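You operate a simulated robot arm through the tools that you are given. There is no shell and no other tool. Be economical: measure what you need, move in short steps, check, and stop when the job is done.

Carry out the task below with a simulated two-armed robot. There is one attempt and no reset: what you move stays moved.

## Task
Put one of the dark filters from the top of the long bench on the top shelf of the cooling rack. Then take the steel scoop and leave it on the top of table six. Then switch the blue cart brake off. Then turn the press seven force dial to 60 tonnes. Then put one of the filters from the middle shelf of the oil rack in the green tray. Then open the cabinet five door, put the dark tub on the inside of cabinet five and shut the door again. Then pull the cabinet seven door open. Do these in the order given. Set down upright: dark filter.

It is judged by the outcome, as a careful person would: the job done as asked, and still so three seconds after it is handed in. It fails if anything else is knocked over, pushed out of place, dropped, spilled or broken.

## Robot
Two 7-joint arms with two-finger parallel grippers on one trunk, on a base that drives. Base frame: it is fixed to the floor where the robot stands at the start and does not move with it; the origin is under the middle of the robot, x ahead of it, y to its left, z up; the surface under the hand at the start is at about z = 870. Units: mm, rad, N and s.
The left shoulder is at the start at [50, 168, 1157], the right one opposite. With the tool pointing down near the work surface each hand reaches from about 220 to 660 mm from the robot's upright axis, wherever it stands, measured 20 degrees to its own side. Places, roughly: blue cart brake [200, 6400, 700]; cabinet five door [-5300, -2300, 600]; cabinet seven door [-5300, 4400, 600]; dark filter [750, 250, 1000]; dark tub (20x17x8 cm) [-5400, -3900, 400]; filter [-5000, -4000, 750]; green tray [-4250, -1750, 750]; inside of cabinet five [-5500, -2300, 400]; press seven force dial [-5500, 5600, 1300]; steel scoop (18x8x15 cm) [600, 3000, 800]; top of table six [-3800, 1500, 900]; top shelf of the cooling rack [400, -2000, 1000]. Payload 1.57 kg a hand.
The TCP of each hand is the grasp point between the finger pads, 30 mm short of the fingertips. In the tool frame z runs along the fingers and y along their closing line. Largest opening 80 mm; finger width 17, thickness 12; the body of the gripper, 40 by 82 mm, starts 80 mm behind the TCP.
Orientation is that of the tool frame in the base frame, as [roll, pitch, yaw] about the fixed x, y, z axes, in that order (R = Rz(yaw) Ry(pitch) Rx(roll)). With the fingers straight down and closing along the base's y, the tool's x points along the base's -x, its y along +y and its z along -z.

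## Interface
- The arms move only by the tool send_rows. It takes "left_series", "right_series" or both (then of equal length, played together; a hand with none holds still); each is a list of rows, each an object (a shift or turn left out is 0, a gripper value left out holds the last) with "offset": the shift along the tool's x, y, z in mm, a list of three; "rotation": the turn, a rotation vector about the tool's x, y, z in rad, a list of three; "hand": the opening in per cent of the stroke, from 0 (shut) to 100 (fully open). In form: [{"offset": [tx, ty, tz], "rotation": [rx, ry, rz], "hand": hand}, ...]. A call has 1 to 10 rows; each row shifts and turns the commanded pose from where the row before left it, along the tool's axes as they then stand. Rows are played at 5 a second. More than 50 mm and 0.15 rad between two rows, or a gripper value outside its range, and nothing of the call is played. A pose out of reach is approached as far as the arm can. The call stops where the force on the tool passes 40 N (or 10 N more than at its start, if that is more) or the arm is blocked; 0.2 s more then pass. Each finger travels about 45 mm/s and halts on what it meets, pressing with about 29 N; the grip force reading is that of the motor and also rises with nothing between the fingers. The clock runs only during rows and for 0.2 s after the last one: add rows that do not move to give the fingers time. It gives the time, the measured TCP pose, the force on the tool (base axes), the opening and the grip force at its end, in the units of the frame above (readings bear some noise), with the torque about the TCP (base axes, N m) and any sound that the robot's microphone picked up.
- Cameras (640 x 400 px; columns grow to the right, rows downward): "scene" is now at [117.9, 32.3, 1356.1]; the picture's right is [0.36, -0.93, 0.00], its down [-0.64, -0.25, -0.73] and it looks along [0.68, 0.26, -0.69] (base axes); focal length 295 px, centre (320, 200). "left" rides on the left gripper at [72, 7, -122] in its tool frame; the picture's right is [-0.09, 1.00, 0.00], its down [-0.84, -0.08, -0.54] and it looks along [-0.54, -0.05, 0.84] (tool axes); focal length 238 px, centre (320, 200). "right" rides on the right gripper at [72, -7, -122] in its tool frame; the picture's right is [0.09, 1.00, 0.00], its down [-0.84, 0.08, -0.54] and it looks along [-0.54, 0.05, 0.84] (tool axes); focal length 238 px, centre (320, 200). There is no depth. A picture from a camera that has moved, and an enlarged one, comes with that camera's place and axes in the base frame and with its lens.
- capture(camera): a new picture of that camera. No time passes.
- move_column(by): slides the trunk up (or, below 0, down) by that many mm; the arms and the scene camera ride with it, the base frame stays. It gives what a move gives, with no picture.
- drive_base(legs): drives the robot by 1 to 6 legs, each [ahead, left, turn to the left] in mm, mm and rad, along the robot's own axes; the way and the turn of a leg run together, so that a leg with both is an arc; at most 1500 mm and 3.142 rad a leg. The arms and the cameras ride along, it lands a little off, and it stops where it bumps. It gives what a move gives.
- aim_head(pan, tilt): turns the head with the scene camera to pan (to the left, within 1.396 rad either way) and tilt (down, from -0.506 to 1.204), counted from straight ahead of the robot. It gives what a move gives.
- close_up(camera, box): a new picture of the part [left, top, right, bottom] of that camera's present view, enlarged. No time passes.
- finish_job(): hands the job in; it is judged then, once.

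Go step by step. Nothing tells you exact positions but the pictures and the camera data: compare them with the known pose of the tool, close in by small moves and look again before you grip or let go. The budget is 196 turns and 172 pictures, counting those below and the enlarged ones. Unless the task says otherwise, let go and move clear before handing in, and close with one line.

The tools are called after "Request:" by a JSON object that holds its "api" and its "payload". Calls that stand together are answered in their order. send_rows: Moves the arms, as the interface text tells. Its arguments: {"type":"object","properties":{"left_series":{"type":"array","items":{"type":"object","properties":{"offset":{"type":"array","items":{"type":"number"}},"rotation":{"type":"array","items":{"type":"number"}},"hand":{"type":"number"}}}},"right_series":{"type":"array","items":{"type":"object","properties":{"offset":{"type":"array","items":{"type":"number"}},"rotation":{"type":"array","items":{"type":"number"}},"hand":{"type":"number"}}}}},"required":[]} The other tools are called the same way: move_column (by) slides the trunk up or down; drive_base (legs) drives the base; aim_head (pan, tilt) turns the head that bears the scene camera; capture (camera) takes a picture; close_up (camera, box) takes an enlarged picture of a part of a camera's view; finish_job () hands the job in.

At the start:

```text
time: 0.0
left_tool_pos: [437.6, 349.1, 1094.0]
left_orientation: [3.141, 0.0, -3.141]
left_ft_force: [-0.5, -0.2, -0.3]
left_ft_torque: [0.02, 0.02, -0.03]
left_width: 80.2
left_gripper_force: 0.1
right_tool_pos: [402.3, -86.5, 1120.0]
right_orientation: [-3.14, 0.001, 3.141]
right_ft_force: [-0.9, 0.3, -0.1]
right_ft_torque: [0.0, -0.02, 0.03]
right_width: 80.1
right_gripper_force: 0.0
trunk travel left (down, up): [-325.0, 118.0]
robot x, y, heading: [0.9, -1.2, -0.0]
head pan, tilt: [0.37, 0.754]
```

scene: 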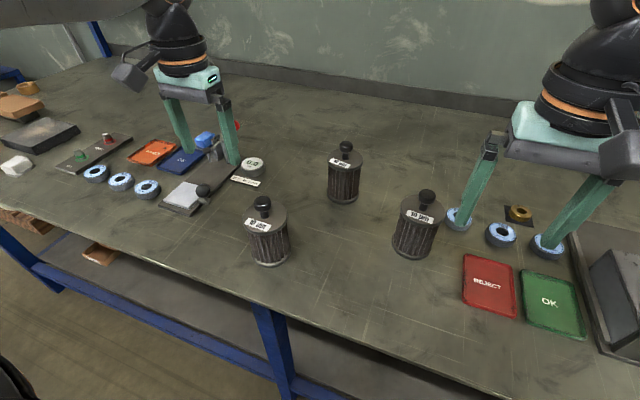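
right: 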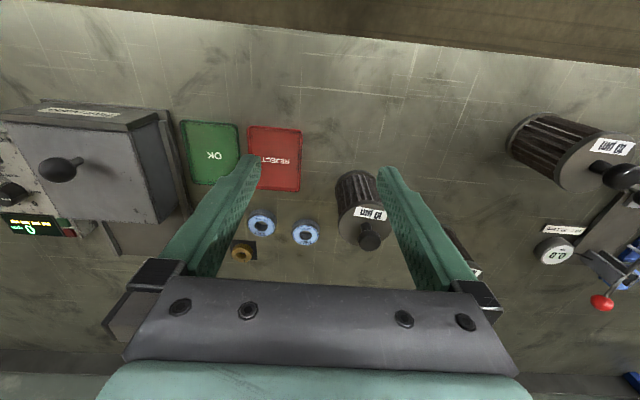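
left: 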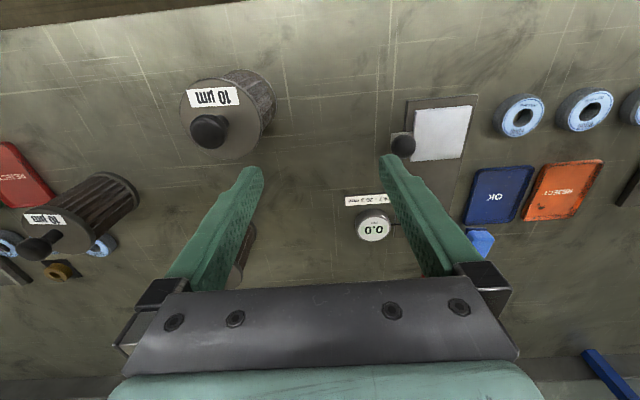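

I see three dark filters on the long bench, each with a knob on top. I'll look closer before picking one.

Request:
{"api": "close_up", "payload": {"camera": "scene", "box": [220, 120, 460, 280]}}

Request:
{"api": "close_up", "payload": {"camera": "left", "box": [160, 40, 320, 180]}}

```text
2.50 times, centred on (340, 200) of scene
camera zoom: at [117.9, 32.3, 1356.1], right [0.36, -0.93, 0.0], down [-0.64, -0.25, -0.73], along [0.68, 0.26, -0.69], focal length 737 px, centre (270, 200)
```

zoom: 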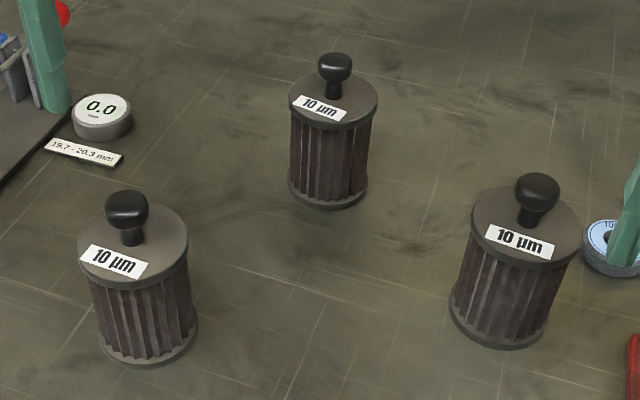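

```text
2.86 times, centred on (240, 110) of left
camera zoom: at [364.7, 355.9, 1215.1], right [0.09, 1.0, 0.0], down [0.84, -0.08, 0.54], along [0.54, -0.05, -0.84], focal length 681 px, centre (549, 457)
```

zoom: 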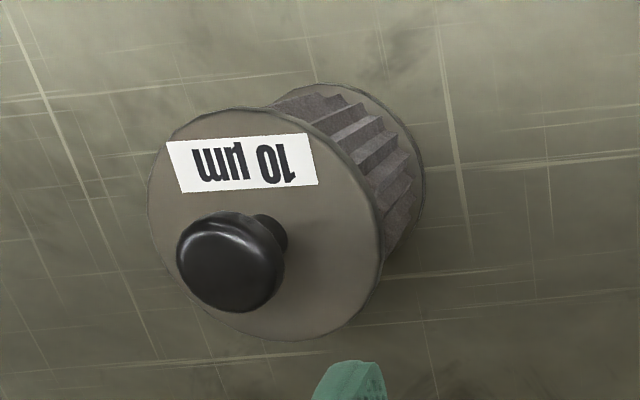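

The nearest filter's knob triangulates to about [419, 251, 1006]. I'll move the left hand over it in steps.

Request:
{"api": "send_rows", "payload": {"left_series": [{"offset": [9, -49, 0], "hand": 100}, {"offset": [9.6, -49, 0]}, {"offset": [0, 0, 30]}, {}]}}

Request:
{"api": "capture", "payload": {"camera": "left"}}

Request:
{"api": "capture", "payload": {"camera": "scene"}}

```text
time: 1.0
left_tool_pos: [419.0, 250.4, 1063.5]
left_orientation: [-3.141, 0.0, -3.141]
left_ft_force: [0.6, -0.7, -0.2]
left_ft_torque: [0.05, 0.0, 0.03]
left_width: 79.9
left_gripper_force: 0.0
right_tool_pos: [400.8, -86.9, 1121.1]
right_orientation: [-3.141, -0.001, -3.141]
right_ft_force: [0.2, 0.3, 0.6]
right_ft_torque: [0.0, 0.02, 0.01]
right_width: 80.1
right_gripper_force: 0.0
trunk travel left (down, up): [-325.0, 118.0]
robot x, y, heading: [2.1, -2.6, -0.001]
head pan, tilt: [0.37, 0.754]
```

```text
166 pictures are left
camera left: at [346.4, 256.6, 1185.2], right [0.09, 1.0, 0.0], down [0.84, -0.08, 0.54], along [0.54, -0.05, -0.84], focal length 238 px, centre (320, 200)
```

left: 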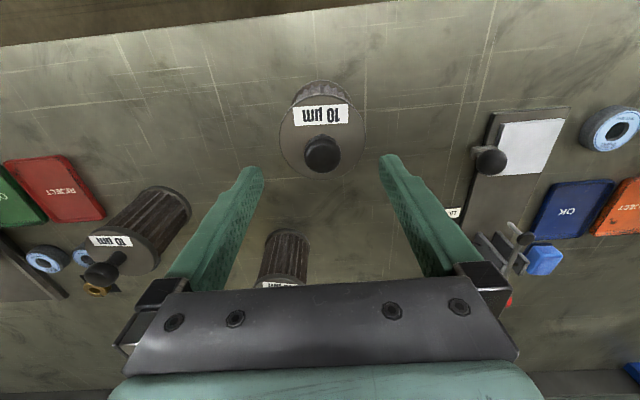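

```text
165 pictures are left
camera scene: at [117.8, 32.0, 1356.1], right [0.36, -0.93, 0.0], down [-0.64, -0.25, -0.73], along [0.68, 0.26, -0.68], focal length 295 px, centre (320, 200)
```

scene: 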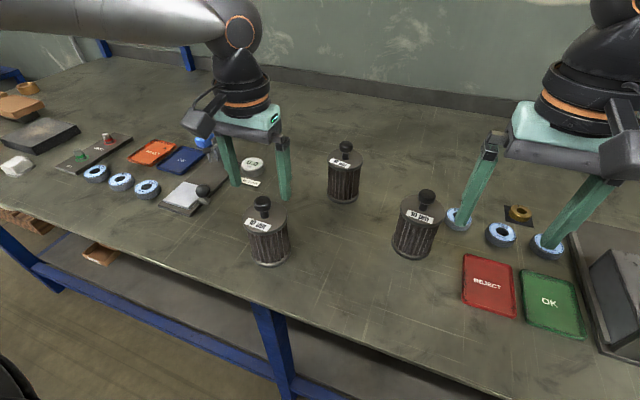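

The knob is confirmed at x≈417, y≈251. I'll go down over it and close the hand.

Request:
{"api": "send_rows", "payload": {"left_series": [{"offset": [1, 0, 30]}, {"offset": [0, 0, 28]}, {"hand": 0}, {"hand": 0}, {"hand": 0}, {"hand": 0}, {"hand": 0}]}}

Request:
{"api": "capture", "payload": {"camera": "left"}}

```text
time: 2.6
left_tool_pos: [418.2, 252.0, 1006.1]
left_orientation: [-3.141, 0.002, -3.141]
left_ft_force: [-0.4, 1.0, 0.9]
left_ft_torque: [0.05, -0.03, 0.02]
left_width: 30.0
left_gripper_force: 28.4
right_tool_pos: [401.6, -86.5, 1119.9]
right_orientation: [-3.14, 0.001, -3.141]
right_ft_force: [-1.0, 0.3, 0.1]
right_ft_torque: [0.02, 0.0, 0.02]
right_width: 79.9
right_gripper_force: 0.0
trunk travel left (down, up): [-325.0, 118.0]
robot x, y, heading: [-0.3, 0.0, 0.001]
head pan, tilt: [0.37, 0.754]
```

```text
164 pictures are left
camera left: at [345.3, 257.5, 1127.6], right [0.09, 1.0, 0.0], down [0.84, -0.08, 0.54], along [0.54, -0.05, -0.84], focal length 238 px, centre (320, 200)
```

left: 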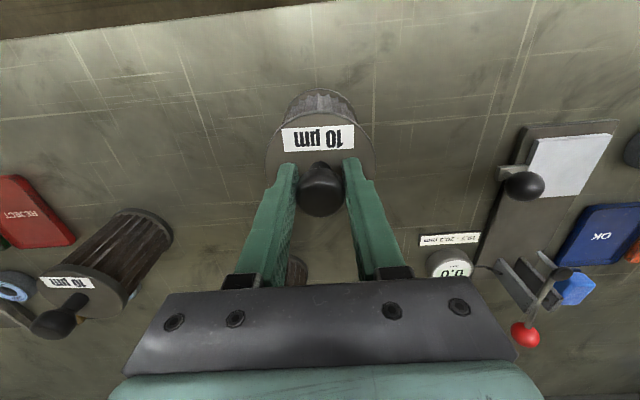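

The knob is held at 30 mm. I'll lift the filter straight up and look towards the cooling rack on the right.

Request:
{"api": "send_rows", "payload": {"left_series": [{"offset": [0, 0, -40]}, {"offset": [0, 0, -50]}, {"offset": [0, 0, -50]}, {}]}}

Request:
{"api": "aim_head", "payload": {"pan": -1.35, "tilt": 0.25}}

Request:
{"api": "capture", "payload": {"camera": "scene"}}

Request:
{"api": "capture", "payload": {"camera": "left"}}

```text
time: 3.6
left_tool_pos: [419.3, 250.4, 1144.6]
left_orientation: [3.142, 0.0, 3.141]
left_ft_force: [0.3, -0.3, -2.9]
left_ft_torque: [-0.02, 0.01, 0.02]
left_width: 29.4
left_gripper_force: 29.2
right_tool_pos: [401.9, -86.6, 1120.2]
right_orientation: [-3.139, 0.001, 3.14]
right_ft_force: [-0.4, -0.3, -0.1]
right_ft_torque: [-0.01, 0.0, -0.01]
right_width: 79.7
right_gripper_force: 0.2
trunk travel left (down, up): [-325.0, 118.0]
robot x, y, heading: [-1.1, 2.1, -0.001]
head pan, tilt: [0.37, 0.754]
```

```text
time: 5.3
left_tool_pos: [418.5, 249.4, 1145.1]
left_orientation: [-3.141, 0.0, -3.141]
left_ft_force: [0.3, -0.7, -3.5]
left_ft_torque: [0.01, -0.01, 0.01]
left_width: 29.5
left_gripper_force: 29.2
right_tool_pos: [402.6, -86.6, 1119.4]
right_orientation: [-3.14, 0.001, 3.141]
right_ft_force: [-1.2, 0.8, 0.4]
right_ft_torque: [-0.01, 0.05, 0.0]
right_width: 80.0
right_gripper_force: 0.1
trunk travel left (down, up): [-325.0, 118.0]
robot x, y, heading: [0.4, 0.5, -0.003]
head pan, tilt: [-1.349, 0.25]
```

```text
163 pictures are left
camera scene: at [61.6, -88.5, 1401.5], right [-0.98, -0.22, 0.0], down [-0.05, 0.24, -0.97], along [0.21, -0.95, -0.25], focal length 295 px, centre (320, 200)
```

scene: 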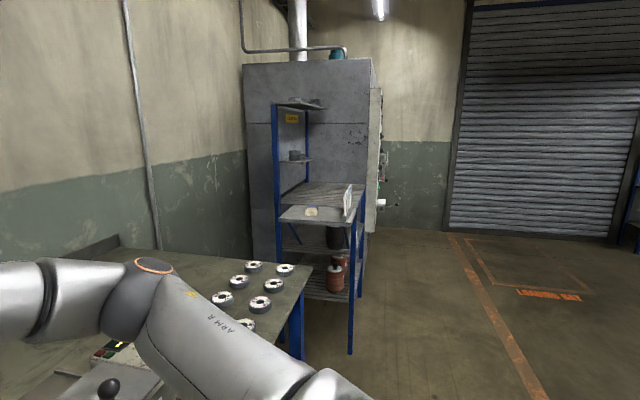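

```text
162 pictures are left
camera left: at [346.2, 256.0, 1266.4], right [0.09, 1.0, 0.0], down [0.84, -0.08, 0.54], along [0.54, -0.05, -0.84], focal length 238 px, centre (320, 200)
```

left: 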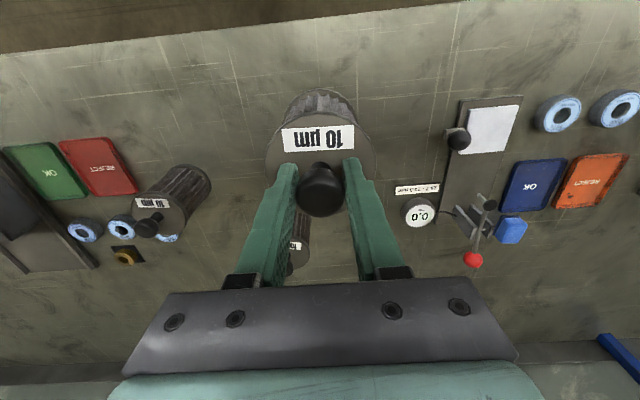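

Request:
{"api": "close_up", "payload": {"camera": "scene", "box": [220, 80, 420, 360]}}

```text
1.43 times, centred on (320, 220) of scene
camera zoom: at [61.6, -88.5, 1401.5], right [-0.98, -0.22, 0.0], down [-0.05, 0.24, -0.97], along [0.21, -0.95, -0.25], focal length 421 px, centre (320, 171)
```

zoom: 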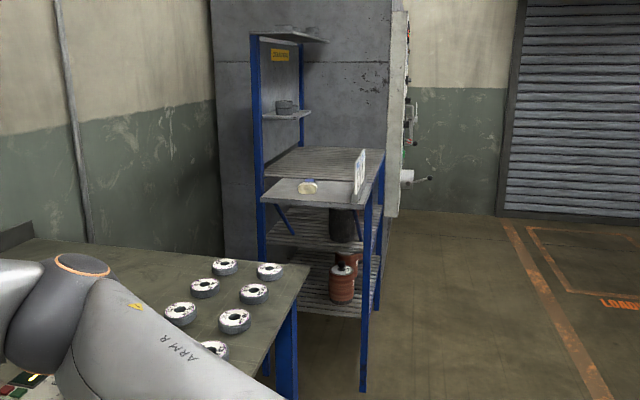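

The cooling rack stands past the bench end with its front at about x≈200. I'll back off, slide right along the bench and look at the rack head-on.

Request:
{"api": "drive_base", "payload": {"legs": [[-450, 0, 0], [0, -1000, 0], [0, -950, 0]]}}

Request:
{"api": "aim_head", "payload": {"pan": 0.0, "tilt": 0.4}}

Request:
{"api": "capture", "payload": {"camera": "scene"}}

```text
time: 25.3
left_tool_pos: [-53.7, -1740.2, 1144.9]
left_orientation: [3.14, -0.001, 3.126]
left_ft_force: [0.3, 0.1, -2.5]
left_ft_torque: [0.02, 0.05, -0.01]
left_width: 29.7
left_gripper_force: 29.7
right_tool_pos: [-75.9, -2075.5, 1119.9]
right_orientation: [-3.139, 0.001, 3.126]
right_ft_force: [0.2, -0.7, -0.1]
right_ft_torque: [-0.01, -0.01, 0.03]
right_width: 79.8
right_gripper_force: 0.1
trunk travel left (down, up): [-325.0, 118.0]
robot x, y, heading: [-478.4, -1983.0, -0.024]
head pan, tilt: [-1.349, 0.25]
```

```text
time: 26.8
left_tool_pos: [-52.4, -1739.4, 1143.1]
left_orientation: [-3.141, 0.001, 3.124]
left_ft_force: [-1.3, -1.2, -4.5]
left_ft_torque: [0.0, 0.05, -0.03]
left_width: 29.5
left_gripper_force: 29.0
right_tool_pos: [-74.6, -2074.6, 1120.2]
right_orientation: [-3.141, 0.001, 3.124]
right_ft_force: [-0.4, -0.4, -0.7]
right_ft_torque: [-0.01, -0.01, 0.02]
right_width: 80.1
right_gripper_force: 0.2
trunk travel left (down, up): [-325.0, 118.0]
robot x, y, heading: [-474.9, -1982.1, -0.022]
head pan, tilt: [0.0, 0.4]
```

```text
160 pictures are left
camera scene: at [-341.8, -1981.9, 1387.5], right [-0.02, -1.0, 0.0], down [-0.39, 0.01, -0.92], along [0.92, -0.02, -0.39], focal length 295 px, centre (320, 200)
```

scene: 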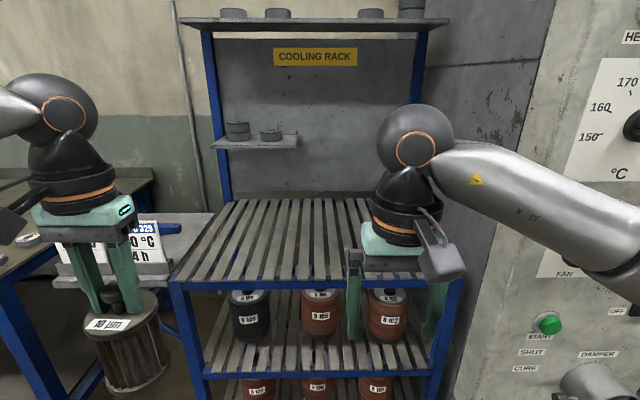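

The slatted top shelf (z≈940) is empty and open from the front. I'll drive up in moderate steps and keep the right elbow clear of the oven panel.

Request:
{"api": "drive_base", "payload": {"legs": [[0, 60, 0.022], [200, 0, 0]]}}

Request:
{"api": "send_rows", "payload": {"left_series": [{"offset": [0, -40, 0]}, {"offset": [0, -40, 0]}, {"offset": [0, -40, 0]}, {"offset": [-45, 0, 0]}, {"offset": [-45, 0, 0]}, {"offset": [-40, 0, 0]}, {"offset": [-40, 0, 0]}, {}]}}

Request:
{"api": "capture", "payload": {"camera": "scene"}}

Request:
{"api": "capture", "payload": {"camera": "left"}}

```text
time: 29.2
left_tool_pos: [143.0, -1667.5, 1145.3]
left_orientation: [3.141, 0.001, -3.133]
left_ft_force: [0.3, -0.6, -4.5]
left_ft_torque: [-0.07, 0.02, 0.01]
left_width: 29.6
left_gripper_force: 29.3
right_tool_pos: [129.2, -2003.9, 1119.5]
right_orientation: [-3.141, 0.0, -3.135]
right_ft_force: [0.5, -0.4, -0.2]
right_ft_torque: [0.0, 0.05, -0.03]
right_width: 80.3
right_gripper_force: 0.0
trunk travel left (down, up): [-325.0, 118.0]
robot x, y, heading: [-273.9, -1924.8, 0.006]
head pan, tilt: [0.0, 0.4]
```

```text
time: 31.0
left_tool_pos: [233.8, -1709.4, 1111.3]
left_orientation: [-3.141, 0.001, -3.134]
left_ft_force: [0.1, 0.0, -3.6]
left_ft_torque: [0.0, 0.01, -0.03]
left_width: 29.4
left_gripper_force: 29.3
left hand out of reach, approached as far as the arm can: row 3, 4, 5, 6, 7
right_tool_pos: [129.7, -2004.9, 1119.8]
right_orientation: [-3.139, 0.0, -3.136]
right_ft_force: [0.3, 0.2, 0.5]
right_ft_torque: [-0.03, 0.0, 0.01]
right_width: 80.0
right_gripper_force: 0.2
trunk travel left (down, up): [-325.0, 118.0]
robot x, y, heading: [-269.8, -1919.7, 0.004]
head pan, tilt: [0.0, 0.4]
```

```text
159 pictures are left
camera scene: at [-139.9, -1917.7, 1387.5], right [0.01, -1.0, 0.0], down [-0.39, 0.0, -0.92], along [0.92, 0.01, -0.39], focal length 295 px, centre (320, 200)
```

scene: 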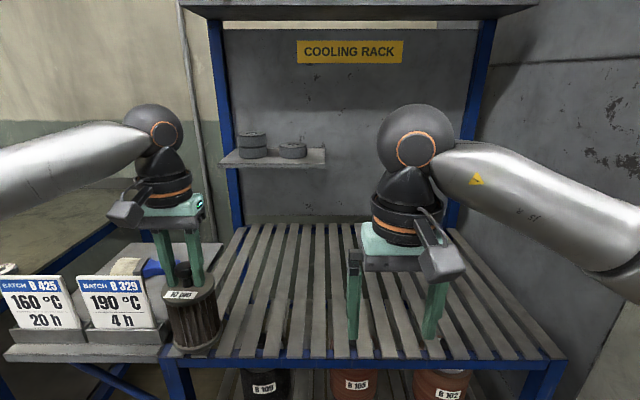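

```text
158 pictures are left
camera left: at [161.1, -1702.3, 1232.8], right [0.08, 1.0, 0.0], down [0.84, -0.07, 0.54], along [0.54, -0.05, -0.84], focal length 238 px, centre (320, 200)
```

left: 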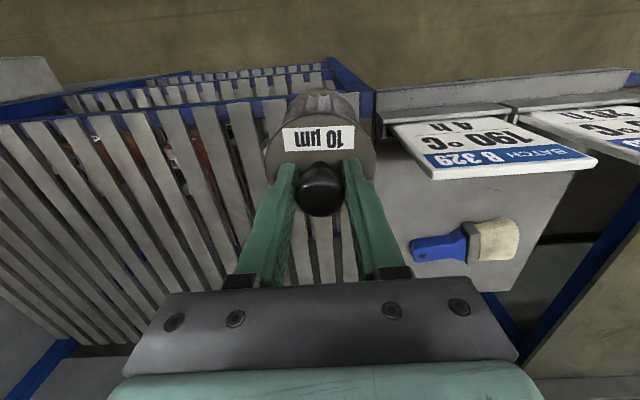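

The arm ran out of reach there. I'll raise the trunk, which lets the hand work lower relative to the shoulder, and see where the hand goes.

Request:
{"api": "move_column", "payload": {"by": 110}}

Request:
{"api": "send_rows", "payload": {"left_series": [{"offset": [45, 0, 0]}, {"offset": [45, 0, 0]}, {}]}}

```text
time: 32.4
left_tool_pos: [233.4, -1708.6, 1221.1]
left_orientation: [3.142, 0.0, -3.132]
left_ft_force: [1.2, -0.8, -3.2]
left_ft_torque: [0.02, -0.01, -0.03]
left_width: 29.4
left_gripper_force: 29.0
right_tool_pos: [129.9, -2004.5, 1230.7]
right_orientation: [-3.141, 0.002, -3.134]
right_ft_force: [0.3, 0.0, 0.5]
right_ft_torque: [0.03, 0.03, 0.01]
right_width: 79.8
right_gripper_force: 0.0
trunk travel left (down, up): [-435.0, 8.0]
robot x, y, heading: [-272.0, -1919.4, 0.004]
head pan, tilt: [0.0, 0.4]
```

```text
time: 33.2
left_tool_pos: [143.3, -1710.1, 1221.9]
left_orientation: [-3.14, -0.001, -3.133]
left_ft_force: [0.5, -0.9, -3.5]
left_ft_torque: [0.01, 0.05, 0.01]
left_width: 29.6
left_gripper_force: 29.2
right_tool_pos: [130.1, -2003.9, 1229.8]
right_orientation: [-3.14, 0.001, -3.136]
right_ft_force: [-0.7, 0.5, -0.3]
right_ft_torque: [0.02, 0.0, 0.03]
right_width: 80.1
right_gripper_force: 0.1
trunk travel left (down, up): [-435.0, 8.0]
robot x, y, heading: [-273.3, -1918.8, 0.004]
head pan, tilt: [0.0, 0.4]
```

The commanded pose follows the real one. Next I'll lower the hand to z≈1140, move it right, then forward over the shelf.

Request:
{"api": "send_rows", "payload": {"left_series": [{"offset": [0, -40, 0]}, {"offset": [0, -40, 0]}, {"offset": [0, 0, 45]}, {"offset": [0, 0, 35]}, {"offset": [-45, 0, 0]}, {"offset": [-45, 0, 0]}, {"offset": [-45, 0, 0]}, {"offset": [-30, 0, 0]}, {}]}}

Request:
{"api": "capture", "payload": {"camera": "scene"}}

Request:
{"api": "capture", "payload": {"camera": "left"}}

```text
time: 35.2
left_tool_pos: [241.3, -1712.4, 1144.4]
left_orientation: [-3.14, 0.001, -3.135]
left_ft_force: [-0.3, 0.1, -2.6]
left_ft_torque: [-0.03, 0.03, -0.02]
left_width: 29.2
left_gripper_force: 28.8
left hand out of reach, approached as far as the arm can: row 2, 5, 6, 7, 8
right_tool_pos: [128.9, -2004.3, 1230.0]
right_orientation: [-3.139, 0.0, -3.135]
right_ft_force: [0.0, 0.3, -0.6]
right_ft_torque: [-0.02, 0.0, 0.04]
right_width: 80.2
right_gripper_force: 0.1
trunk travel left (down, up): [-435.0, 8.0]
robot x, y, heading: [-267.5, -1921.7, 0.009]
head pan, tilt: [0.0, 0.4]
```

```text
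157 pictures are left
camera scene: at [-139.7, -1917.6, 1497.5], right [0.01, -1.0, 0.0], down [-0.39, 0.0, -0.92], along [0.92, 0.01, -0.39], focal length 295 px, centre (320, 200)
```

scene: 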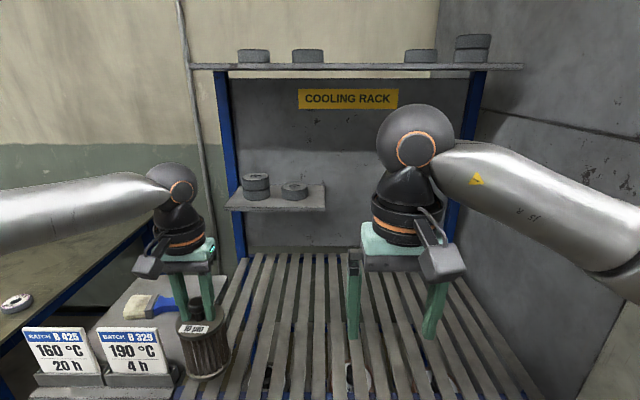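

```text
156 pictures are left
camera left: at [168.0, -1706.2, 1266.0], right [0.08, 1.0, 0.0], down [0.84, -0.07, 0.54], along [0.54, -0.05, -0.84], focal length 238 px, centre (320, 200)
```

left: 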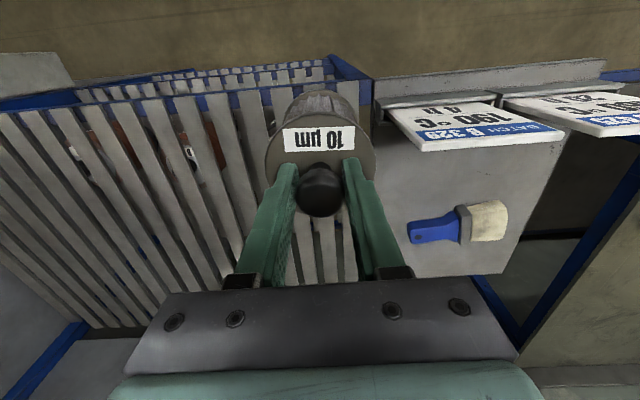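

The limit is sideways reach, so the base should do that part. I'll shift the robot right and ahead a bit.

Request:
{"api": "drive_base", "payload": {"legs": [[0, -90, 0], [90, 0, 0]]}}

Request:
{"api": "capture", "payload": {"camera": "scene"}}

Request:
{"api": "capture", "payload": {"camera": "left"}}

```text
time: 37.3
left_tool_pos: [288.2, -1799.6, 1147.0]
left_orientation: [-3.139, 0.006, 3.14]
left_ft_force: [-1.5, 0.1, -3.1]
left_ft_torque: [-0.01, -0.01, -0.02]
left_width: 29.6
left_gripper_force: 29.3
right_tool_pos: [175.4, -2089.9, 1235.1]
right_orientation: [-3.134, 0.009, -3.14]
right_ft_force: [0.5, 0.2, -0.6]
right_ft_torque: [0.0, 0.03, 0.02]
right_width: 79.8
right_gripper_force: 0.1
trunk travel left (down, up): [-435.0, 8.0]
robot x, y, heading: [-219.4, -2006.8, 0.006]
head pan, tilt: [0.0, 0.4]
stopped in leg 2: the robot was blocked; the commanded pose is now the measured one
```

```text
155 pictures are left
camera scene: at [-96.1, -2000.4, 1498.9], right [0.0, -1.0, 0.0], down [-0.38, 0.0, -0.92], along [0.92, 0.0, -0.38], focal length 295 px, centre (320, 200)
```

scene: 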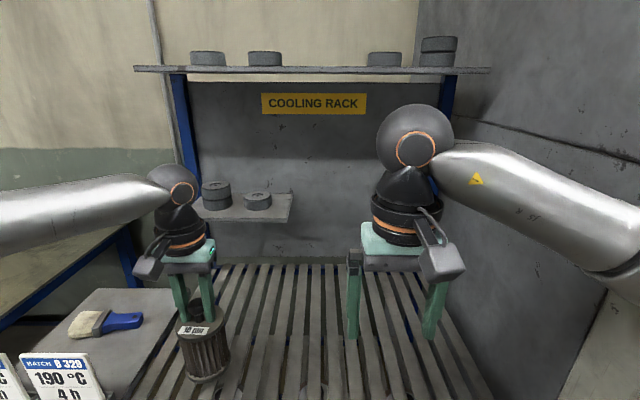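

```text
154 pictures are left
camera left: at [214.6, -1792.4, 1267.8], right [0.09, 1.0, 0.0], down [0.83, -0.07, 0.55], along [0.54, -0.05, -0.84], focal length 238 px, centre (320, 200)
```

left: 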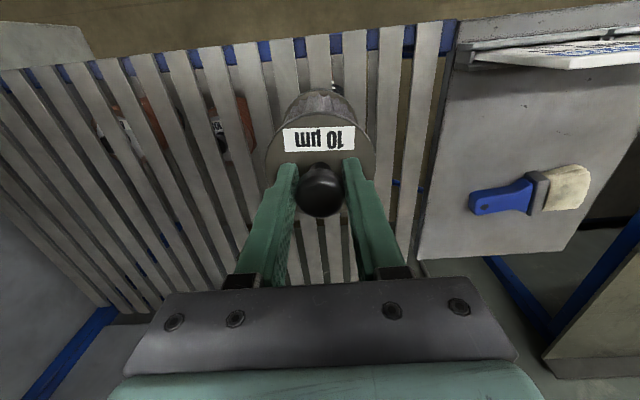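

The base bumped something, probably at the foot of the rack. I'll back off slightly, then reach forward and lower the filter until it touches the shelf.

Request:
{"api": "drive_base", "payload": {"legs": [[-20, 0, 0]]}}

Request:
{"api": "send_rows", "payload": {"left_series": [{"offset": [0, 0, 40]}, {"offset": [-20, 0, 0]}, {"offset": [-20, 0, 0]}, {"offset": [-20, 0, 0]}, {}]}}

Request:
{"api": "capture", "payload": {"camera": "scene"}}

```text
time: 38.1
left_tool_pos: [275.9, -1803.7, 1143.3]
left_orientation: [-3.141, -0.001, -3.14]
left_ft_force: [-0.4, 0.3, -3.8]
left_ft_torque: [-0.01, -0.02, 0.01]
left_width: 29.5
left_gripper_force: 29.1
right_tool_pos: [164.9, -2094.6, 1228.8]
right_orientation: [-3.14, -0.003, -3.141]
right_ft_force: [-0.2, 0.0, -0.8]
right_ft_torque: [0.0, 0.03, -0.01]
right_width: 79.8
right_gripper_force: 0.0
trunk travel left (down, up): [-435.0, 8.0]
robot x, y, heading: [-234.9, -2010.4, 0.005]
head pan, tilt: [0.0, 0.4]
```

```text
time: 39.3
left_tool_pos: [293.9, -1774.7, 1109.9]
left_orientation: [-3.14, 0.0, -3.14]
left_ft_force: [0.0, -0.4, -3.0]
left_ft_torque: [0.01, -0.02, 0.0]
left_width: 29.4
left_gripper_force: 28.5
left hand out of reach, approached as far as the arm can: row 1, 2, 3, 4
right_tool_pos: [165.3, -2094.5, 1228.4]
right_orientation: [-3.141, -0.002, -3.14]
right_ft_force: [0.4, 1.4, 0.5]
right_ft_torque: [0.0, 0.02, 0.02]
right_width: 79.9
right_gripper_force: 0.1
trunk travel left (down, up): [-435.0, 8.0]
robot x, y, heading: [-238.3, -2009.5, 0.002]
head pan, tilt: [0.0, 0.4]
```

```text
153 pictures are left
camera scene: at [-103.7, -2006.6, 1497.5], right [0.0, -1.0, 0.0], down [-0.39, 0.0, -0.92], along [0.92, 0.0, -0.39], focal length 295 px, centre (320, 200)
```

scene: 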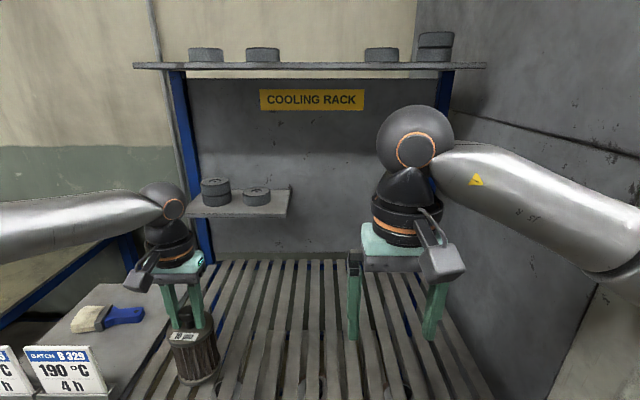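

The filter is over the shelf, about 75 mm in from the edge. I'll lower it with the trunk so the arm pose stays the same.

Request:
{"api": "move_column", "payload": {"by": -20}}

Request:
{"api": "close_up", "payload": {"camera": "scene", "box": [100, 250, 300, 400]}}

```text
time: 40.0
left_tool_pos: [292.8, -1775.6, 1094.6]
left_orientation: [-3.141, 0.01, -3.138]
left_ft_force: [-0.3, 3.7, 23.7]
left_ft_torque: [0.43, 0.39, 0.07]
left_width: 29.5
left_gripper_force: 28.5
right_tool_pos: [162.6, -2094.9, 1210.2]
right_orientation: [-3.139, 0.0, 3.141]
right_ft_force: [0.1, -0.2, 0.4]
right_ft_torque: [0.02, -0.02, 0.03]
right_width: 79.9
right_gripper_force: 0.1
trunk travel left (down, up): [-415.0, 28.0]
robot x, y, heading: [-236.7, -2012.3, 0.006]
head pan, tilt: [0.0, 0.4]
```

```text
2.67 times, centred on (200, 325) of scene
camera zoom: at [-106.0, -2007.1, 1478.2], right [0.0, -1.0, 0.0], down [-0.39, 0.0, -0.92], along [0.92, 0.0, -0.39], focal length 786 px, centre (640, -133)
```

zoom: 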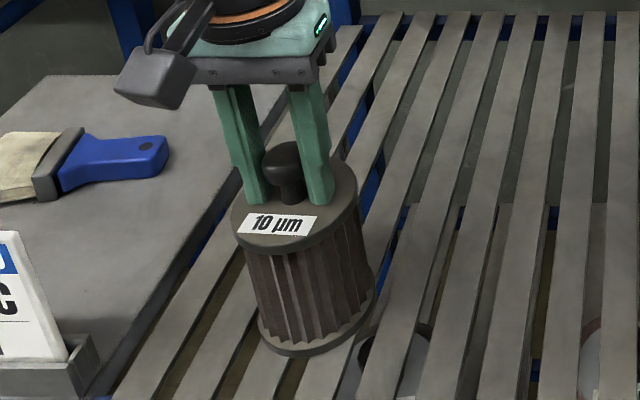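

It has touched down at about 24 N. I'll ease the pressure by raising the trunk a few mm and open the hand.

Request:
{"api": "move_column", "payload": {"by": 4}}

Request:
{"api": "send_rows", "payload": {"left_series": [{"hand": 100}, {"hand": 100}, {"hand": 100}, {"hand": 100}, {"hand": 100}]}}

Request:
{"api": "move_column", "payload": {"by": 24}}

Request:
{"api": "send_rows", "payload": {"left_series": [{"offset": [0, 0, -40]}, {"offset": [20, 0, -30]}, {}]}}

Request:
{"api": "capture", "payload": {"camera": "scene"}}

```text
time: 40.5
left_tool_pos: [293.9, -1774.9, 1094.7]
left_orientation: [-3.14, 0.005, -3.14]
left_ft_force: [5.0, 3.2, 14.9]
left_ft_torque: [0.28, -0.89, -0.02]
left_width: 29.5
left_gripper_force: 28.8
right_tool_pos: [163.7, -2094.9, 1213.8]
right_orientation: [-3.141, -0.001, -3.141]
right_ft_force: [0.0, 0.1, 0.0]
right_ft_torque: [0.04, 0.01, 0.0]
right_width: 80.0
right_gripper_force: 0.1
trunk travel left (down, up): [-419.0, 24.0]
robot x, y, heading: [-235.9, -2011.2, -0.001]
head pan, tilt: [0.0, 0.4]
```

```text
time: 41.7
left_tool_pos: [291.1, -1775.2, 1097.2]
left_orientation: [-3.14, 0.002, -3.141]
left_ft_force: [-4.9, -0.8, 13.1]
left_ft_torque: [0.1, 0.1, 0.09]
left_width: 75.4
left_gripper_force: 0.1
right_tool_pos: [162.3, -2095.4, 1213.3]
right_orientation: [3.141, -0.001, 3.141]
right_ft_force: [-0.6, -0.9, -0.7]
right_ft_torque: [-0.03, -0.04, -0.01]
right_width: 80.2
right_gripper_force: 0.1
trunk travel left (down, up): [-419.0, 24.0]
robot x, y, heading: [-238.9, -2010.8, 0.002]
head pan, tilt: [0.0, 0.4]
```

```text
time: 42.4
left_tool_pos: [293.0, -1774.8, 1119.3]
left_orientation: [-3.139, 0.0, -3.141]
left_ft_force: [-1.8, 0.5, 0.2]
left_ft_torque: [0.0, -0.02, -0.01]
left_width: 80.1
left_gripper_force: 0.0
right_tool_pos: [163.9, -2094.3, 1236.6]
right_orientation: [-3.138, -0.004, -3.14]
right_ft_force: [0.5, -0.9, 0.2]
right_ft_torque: [0.01, 0.04, 0.0]
right_width: 79.9
right_gripper_force: 0.0
trunk travel left (down, up): [-443.0, 0.0]
robot x, y, heading: [-234.8, -2007.6, 0.002]
head pan, tilt: [0.0, 0.4]
```

```text
time: 43.2
left_tool_pos: [274.3, -1775.7, 1190.7]
left_orientation: [3.141, 0.0, -3.14]
left_ft_force: [-1.0, -0.1, -0.8]
left_ft_torque: [0.03, 0.02, -0.01]
left_width: 80.0
left_gripper_force: 0.1
right_tool_pos: [165.4, -2094.5, 1236.9]
right_orientation: [-3.14, -0.004, -3.141]
right_ft_force: [0.4, -0.3, 0.0]
right_ft_torque: [0.04, 0.02, 0.03]
right_width: 80.0
right_gripper_force: 0.0
trunk travel left (down, up): [-443.0, 0.0]
robot x, y, heading: [-238.9, -2007.6, 0.005]
head pan, tilt: [0.0, 0.4]
```

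```text
151 pictures are left
camera scene: at [-103.4, -2006.7, 1505.1], right [0.0, -1.0, 0.0], down [-0.39, 0.0, -0.92], along [0.92, 0.0, -0.39], focal length 295 px, centre (320, 200)
```

scene: 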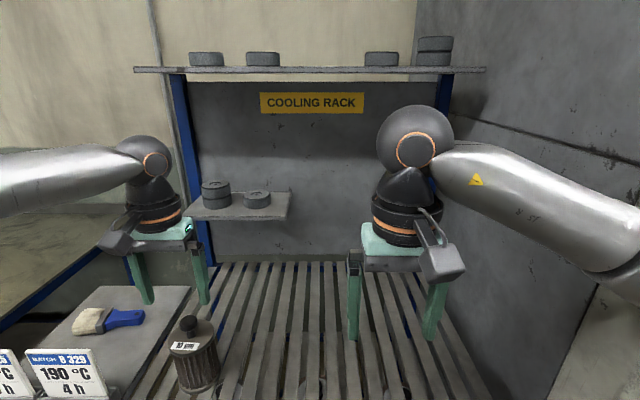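

The filter stands upright on the top shelf. I'll back away, retract the hands and look left for the path to the steel scoop.

Request:
{"api": "drive_base", "payload": {"legs": [[-450, 0, 0]]}}

Request:
{"api": "send_rows", "payload": {"left_series": [{"offset": [45, 0, 0]}, {"offset": [45, 0, 0]}, {"offset": [45, 0, 0]}, {}]}}

Request:
{"api": "aim_head", "payload": {"pan": 1.39, "tilt": 0.3}}

Request:
{"api": "capture", "payload": {"camera": "scene"}}

```text
time: 45.9
left_tool_pos: [-180.8, -1777.8, 1188.6]
left_orientation: [-3.14, 0.002, 3.137]
left_ft_force: [-0.5, -0.8, -0.1]
left_ft_torque: [0.02, 0.02, 0.04]
left_width: 80.1
left_gripper_force: 0.2
right_tool_pos: [-293.5, -2097.2, 1237.1]
right_orientation: [-3.14, -0.004, 3.135]
right_ft_force: [0.2, 0.0, 0.9]
right_ft_torque: [-0.02, -0.03, -0.03]
right_width: 80.1
right_gripper_force: 0.0
trunk travel left (down, up): [-443.0, 0.0]
robot x, y, heading: [-695.1, -2008.4, -0.002]
head pan, tilt: [0.0, 0.4]
```

```text
time: 46.9
left_tool_pos: [-313.7, -1777.6, 1190.9]
left_orientation: [-3.139, 0.0, 3.138]
left_ft_force: [-0.2, -0.3, -0.5]
left_ft_torque: [-0.01, -0.01, -0.01]
left_width: 79.8
left_gripper_force: 0.1
right_tool_pos: [-291.3, -2097.5, 1236.4]
right_orientation: [-3.14, -0.004, 3.135]
right_ft_force: [0.3, -0.1, -0.1]
right_ft_torque: [0.02, 0.01, -0.03]
right_width: 80.0
right_gripper_force: 0.1
trunk travel left (down, up): [-443.0, 0.0]
robot x, y, heading: [-691.4, -2010.9, -0.007]
head pan, tilt: [0.0, 0.4]
```

```text
time: 48.5
left_tool_pos: [-312.9, -1777.8, 1192.1]
left_orientation: [-3.14, -0.001, 3.136]
left_ft_force: [-0.3, -0.2, 0.2]
left_ft_torque: [-0.04, 0.03, -0.03]
left_width: 80.1
left_gripper_force: 0.0
right_tool_pos: [-291.2, -2096.9, 1236.6]
right_orientation: [-3.14, -0.003, 3.135]
right_ft_force: [-0.4, 0.0, 0.3]
right_ft_torque: [-0.02, 0.04, 0.01]
right_width: 79.8
right_gripper_force: 0.0
trunk travel left (down, up): [-443.0, 0.0]
robot x, y, heading: [-695.3, -2010.6, -0.001]
head pan, tilt: [1.389, 0.3]
```

```text
150 pictures are left
camera scene: at [-635.5, -1914.6, 1514.4], right [0.98, -0.19, 0.0], down [-0.06, -0.29, -0.96], along [0.18, 0.94, -0.3], focal length 295 px, centre (320, 200)
```

scene: 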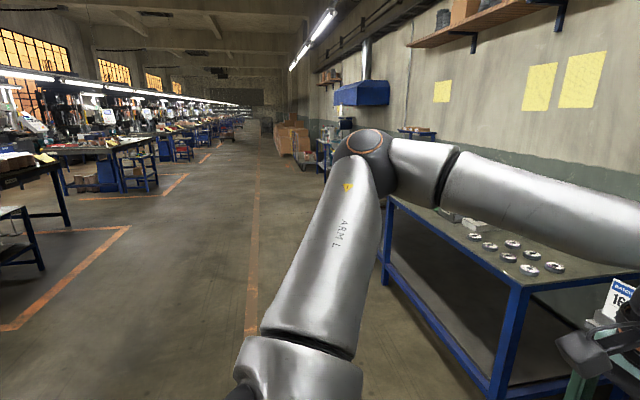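

The aisle along x≈-700 looks clear. I'll drive left towards y≈2700.

Request:
{"api": "drive_base", "payload": {"legs": [[0, 1500, 0], [0, 1500, 0], [0, 1500, 0]]}}

Request:
{"api": "aim_head", "payload": {"pan": 0.3, "tilt": 0.35}}

Request:
{"api": "capture", "payload": {"camera": "scene"}}

```text
time: 87.6
left_tool_pos: [-216.3, 2726.9, 1191.7]
left_orientation: [-3.14, 0.0, 3.123]
left_ft_force: [0.7, 1.0, -0.7]
left_ft_torque: [0.01, -0.02, 0.0]
left_width: 79.7
left_gripper_force: 0.1
right_tool_pos: [-199.9, 2406.9, 1238.5]
right_orientation: [-3.141, -0.003, 3.122]
right_ft_force: [0.0, -1.1, 0.6]
right_ft_torque: [-0.01, 0.0, 0.0]
right_width: 79.9
right_gripper_force: 0.1
trunk travel left (down, up): [-443.0, 0.0]
robot x, y, heading: [-599.2, 2504.3, -0.018]
head pan, tilt: [1.389, 0.3]
```

```text
time: 89.0
left_tool_pos: [-216.2, 2727.4, 1192.4]
left_orientation: [-3.14, -0.001, 3.123]
left_ft_force: [0.3, -1.1, -1.0]
left_ft_torque: [-0.02, 0.02, 0.01]
left_width: 80.1
left_gripper_force: 0.0
right_tool_pos: [-199.5, 2406.0, 1237.1]
right_orientation: [-3.14, -0.002, 3.122]
right_ft_force: [-0.1, 1.5, 0.4]
right_ft_torque: [-0.03, -0.01, -0.01]
right_width: 79.9
right_gripper_force: 0.1
trunk travel left (down, up): [-443.0, 0.0]
robot x, y, heading: [-598.4, 2501.9, -0.021]
head pan, tilt: [0.3, 0.351]
```

```text
149 pictures are left
camera scene: at [-469.5, 2527.4, 1509.7], right [0.28, -0.96, 0.0], down [-0.33, -0.1, -0.94], along [0.9, 0.26, -0.34], focal length 295 px, centre (320, 200)
```

scene: 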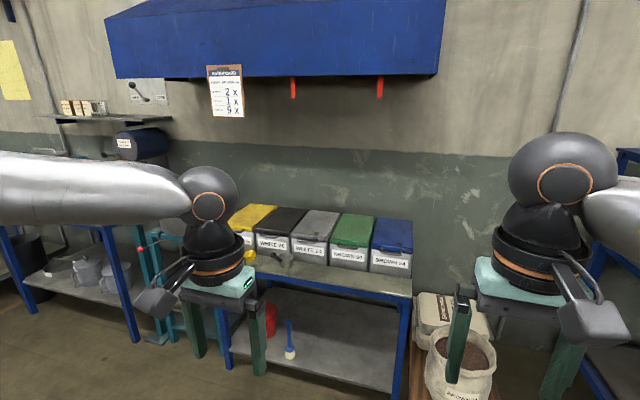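

Request:
{"api": "close_up", "payload": {"camera": "scene", "box": [120, 190, 440, 390]}}

Request:
{"api": "capture", "payload": {"camera": "left"}}

```text
2.00 times, centred on (280, 290) of scene
camera zoom: at [-469.5, 2527.4, 1509.7], right [0.28, -0.96, 0.0], down [-0.33, -0.1, -0.94], along [0.9, 0.26, -0.34], focal length 589 px, centre (400, 20)
```

zoom: 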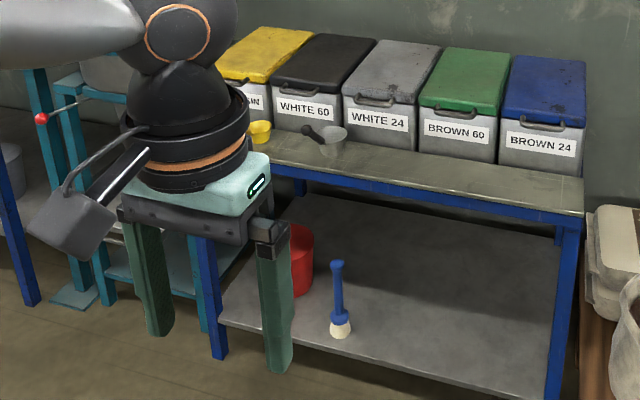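

```text
147 pictures are left
camera left: at [-289.4, 2733.9, 1313.7], right [0.11, 0.99, 0.0], down [0.83, -0.09, 0.54], along [0.54, -0.06, -0.84], focal length 238 px, centre (320, 200)
```

left: 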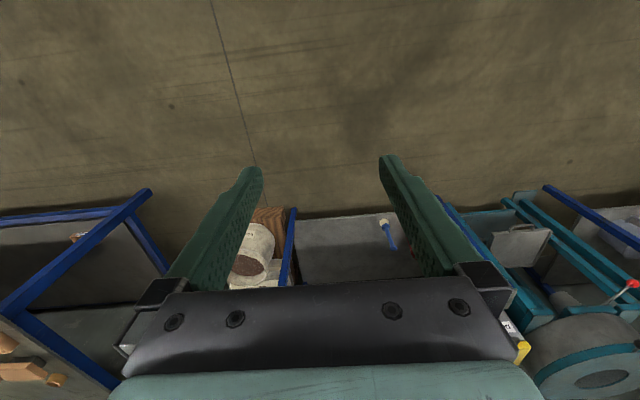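

The steel scoop lies on the feed bench at about [600, 3000, 800], handle angled up and back. I'll drive closer with it in front of the left arm.

Request:
{"api": "drive_base", "payload": {"legs": [[0, 330, 0.02], [600, 0, 0]]}}

Request:
{"api": "aim_head", "payload": {"pan": 0.25, "tilt": 0.75}}

Request:
{"api": "capture", "payload": {"camera": "scene"}}

Request:
{"api": "capture", "payload": {"camera": "left"}}

```text
time: 95.4
left_tool_pos: [389.2, 3052.3, 1191.9]
left_orientation: [-3.138, 0.001, 3.133]
left_ft_force: [0.6, -0.7, -0.3]
left_ft_torque: [-0.04, 0.0, 0.02]
left_width: 79.8
left_gripper_force: 0.0
right_tool_pos: [409.1, 2732.3, 1237.0]
right_orientation: [-3.141, -0.004, 3.132]
right_ft_force: [0.9, 0.3, -0.2]
right_ft_torque: [0.01, 0.01, -0.02]
right_width: 79.9
right_gripper_force: 0.0
trunk travel left (down, up): [-443.0, 0.0]
robot x, y, heading: [2.8, 2825.3, -0.012]
head pan, tilt: [0.3, 0.351]
```

```text
time: 96.3
left_tool_pos: [389.8, 3053.6, 1191.6]
left_orientation: [3.141, 0.0, 3.132]
left_ft_force: [-0.7, 1.7, 0.6]
left_ft_torque: [-0.03, -0.01, 0.01]
left_width: 80.1
left_gripper_force: 0.1
right_tool_pos: [408.8, 2733.0, 1237.1]
right_orientation: [3.141, -0.004, 3.132]
right_ft_force: [-1.2, 0.1, 0.3]
right_ft_torque: [0.0, 0.01, -0.03]
right_width: 80.0
right_gripper_force: 0.0
trunk travel left (down, up): [-443.0, 0.0]
robot x, y, heading: [10.2, 2825.7, -0.01]
head pan, tilt: [0.25, 0.75]
```

```text
146 pictures are left
camera scene: at [129.2, 2844.8, 1474.1], right [0.24, -0.97, 0.0], down [-0.66, -0.16, -0.73], along [0.71, 0.18, -0.68], focal length 295 px, centre (320, 200)
```

scene: 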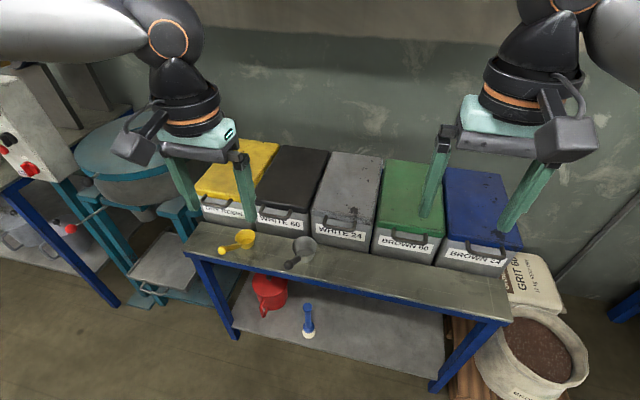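

```text
145 pictures are left
camera left: at [315.9, 3060.1, 1313.7], right [0.1, 0.99, 0.0], down [0.84, -0.08, 0.54], along [0.54, -0.06, -0.84], focal length 238 px, centre (320, 200)
```

left: 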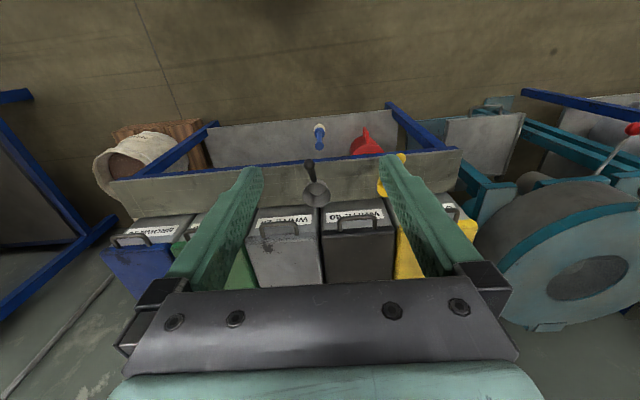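

Request:
{"api": "close_up", "payload": {"camera": "scene", "box": [200, 210, 360, 310]}}

Request:
{"api": "close_up", "payload": {"camera": "left", "box": [250, 140, 410, 240]}}

```text
4.00 times, centred on (280, 260) of scene
camera zoom: at [129.2, 2844.8, 1474.1], right [0.24, -0.97, 0.0], down [-0.66, -0.16, -0.73], along [0.71, 0.18, -0.68], focal length 1179 px, centre (480, -40)
```

zoom: 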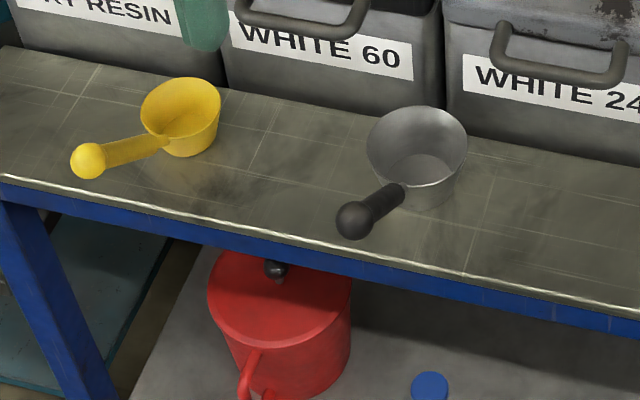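

```text
4.00 times, centred on (330, 190) of left
camera zoom: at [315.9, 3060.1, 1313.7], right [0.1, 0.99, 0.0], down [0.84, -0.08, 0.54], along [0.54, -0.06, -0.84], focal length 953 px, centre (280, 240)
```

zoom: 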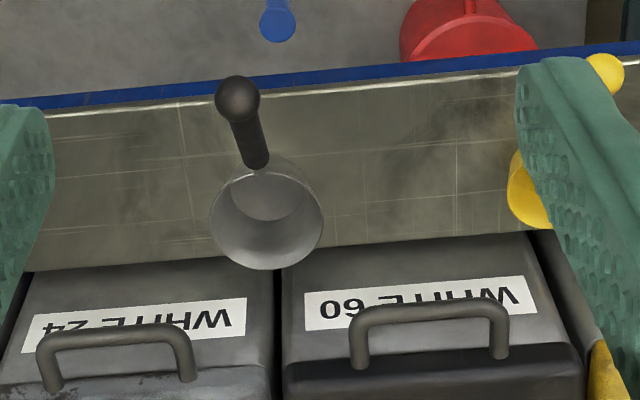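

The scoop's handle runs from the cup rim near [581, 3017, 817] up to the ball end near [505, 3018, 888]. I'll lower the trunk and come in from above to grip it near the root.

Request:
{"api": "move_column", "payload": {"by": -220}}

Request:
{"api": "drive_base", "payload": {"legs": [[50, 0, 0.01]]}}

Request:
{"api": "capture", "payload": {"camera": "left"}}

Request:
{"api": "capture", "payload": {"camera": "scene"}}

```text
time: 98.6
left_tool_pos: [388.2, 3053.4, 971.6]
left_orientation: [-3.14, 0.001, 3.133]
left_ft_force: [0.0, 0.1, -0.3]
left_ft_torque: [0.0, 0.0, 0.01]
left_width: 79.9
left_gripper_force: 0.0
right_tool_pos: [409.9, 2732.1, 1015.6]
right_orientation: [-3.138, -0.004, 3.131]
right_ft_force: [0.0, 0.1, 0.1]
right_ft_torque: [-0.01, -0.01, -0.01]
right_width: 80.2
right_gripper_force: 0.1
trunk travel left (down, up): [-223.0, 220.0]
robot x, y, heading: [8.8, 2821.8, -0.008]
head pan, tilt: [0.25, 0.75]
```

```text
time: 99.5
left_tool_pos: [437.1, 3056.1, 973.7]
left_orientation: [-3.14, 0.0, -3.141]
left_ft_force: [-0.2, -0.2, 0.0]
left_ft_torque: [0.01, 0.0, 0.0]
left_width: 80.1
left_gripper_force: 0.1
right_tool_pos: [458.3, 2736.9, 1017.5]
right_orientation: [-3.139, -0.004, -3.14]
right_ft_force: [-0.7, -1.0, 0.0]
right_ft_torque: [0.02, -0.01, 0.04]
right_width: 80.0
right_gripper_force: 0.1
trunk travel left (down, up): [-223.0, 220.0]
robot x, y, heading: [59.4, 2825.0, -0.0]
head pan, tilt: [0.25, 0.75]
```

```text
142 pictures are left
camera left: at [363.2, 3063.0, 1093.5], right [0.09, 1.0, 0.0], down [0.84, -0.08, 0.54], along [0.54, -0.05, -0.84], focal length 238 px, centre (320, 200)
```

left: 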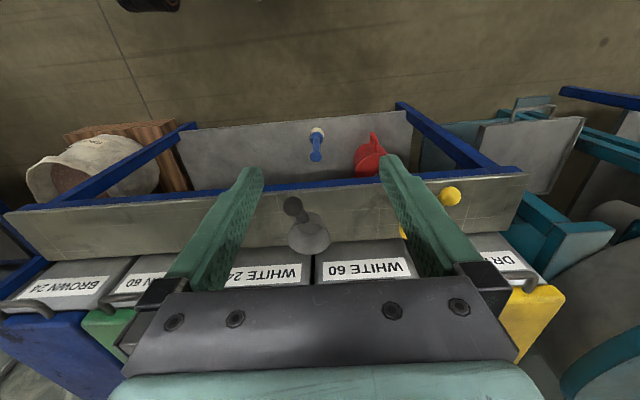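

```text
141 pictures are left
camera scene: at [178.7, 2845.9, 1254.0], right [0.25, -0.97, 0.0], down [-0.66, -0.17, -0.73], along [0.71, 0.18, -0.68], focal length 295 px, centre (320, 200)
```

scene: 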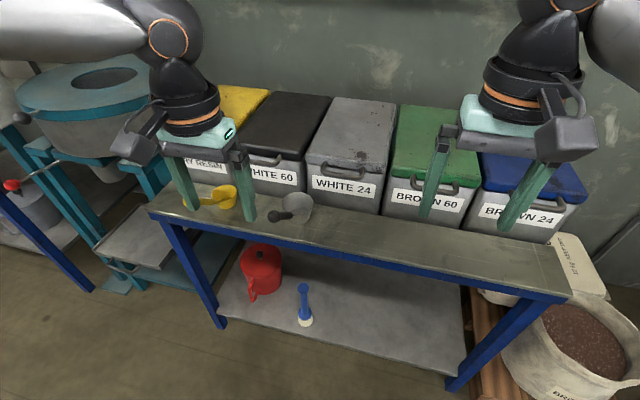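

Request:
{"api": "send_rows", "payload": {"left_series": [{"offset": [0, -36, 0]}, {"offset": [-40, 0, 0]}, {"offset": [-40, 0, 0]}, {"offset": [-41, 0, 0]}, {"offset": [0, 0, 20]}, {}]}}

Request:
{"api": "capture", "payload": {"camera": "left"}}

Request:
{"api": "close_up", "payload": {"camera": "scene", "box": [180, 100, 380, 240]}}

```text
time: 100.9
left_tool_pos: [556.6, 3021.8, 954.7]
left_orientation: [-3.139, 0.001, -3.139]
left_ft_force: [-0.9, -0.2, 0.0]
left_ft_torque: [0.02, 0.03, -0.01]
left_width: 80.2
left_gripper_force: 0.1
right_tool_pos: [458.1, 2737.5, 1016.9]
right_orientation: [-3.141, -0.004, 3.141]
right_ft_force: [-0.1, 0.1, 0.1]
right_ft_torque: [0.03, 0.01, -0.01]
right_width: 80.1
right_gripper_force: 0.1
trunk travel left (down, up): [-223.0, 220.0]
robot x, y, heading: [54.1, 2818.6, 0.001]
head pan, tilt: [0.25, 0.75]
```

```text
140 pictures are left
camera left: at [483.5, 3027.8, 1075.3], right [0.09, 1.0, 0.0], down [0.84, -0.08, 0.54], along [0.54, -0.05, -0.84], focal length 238 px, centre (320, 200)
```

left: 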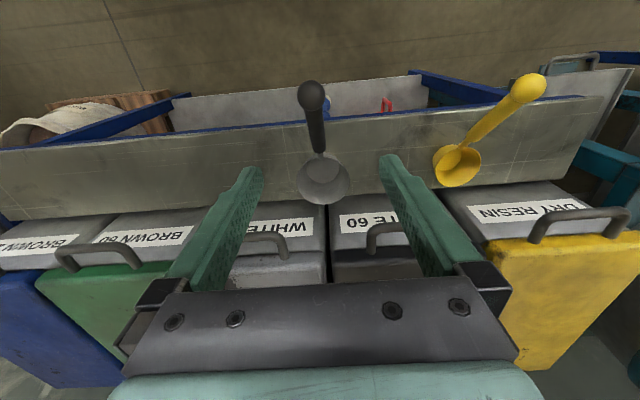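

```text
2.86 times, centred on (280, 170) of scene
camera zoom: at [178.1, 2845.9, 1254.1], right [0.25, -0.97, 0.0], down [-0.66, -0.17, -0.73], along [0.71, 0.18, -0.68], focal length 842 px, centre (434, 286)
```

zoom: 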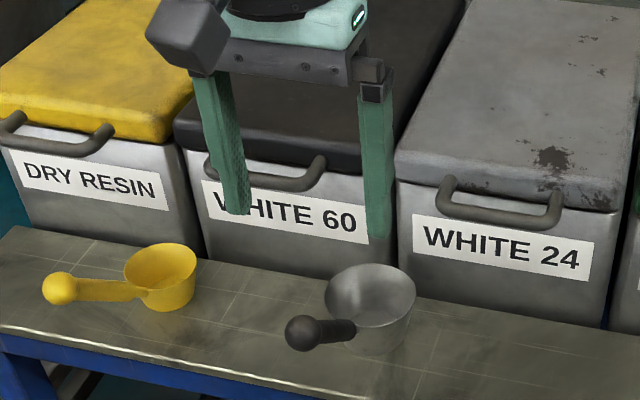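

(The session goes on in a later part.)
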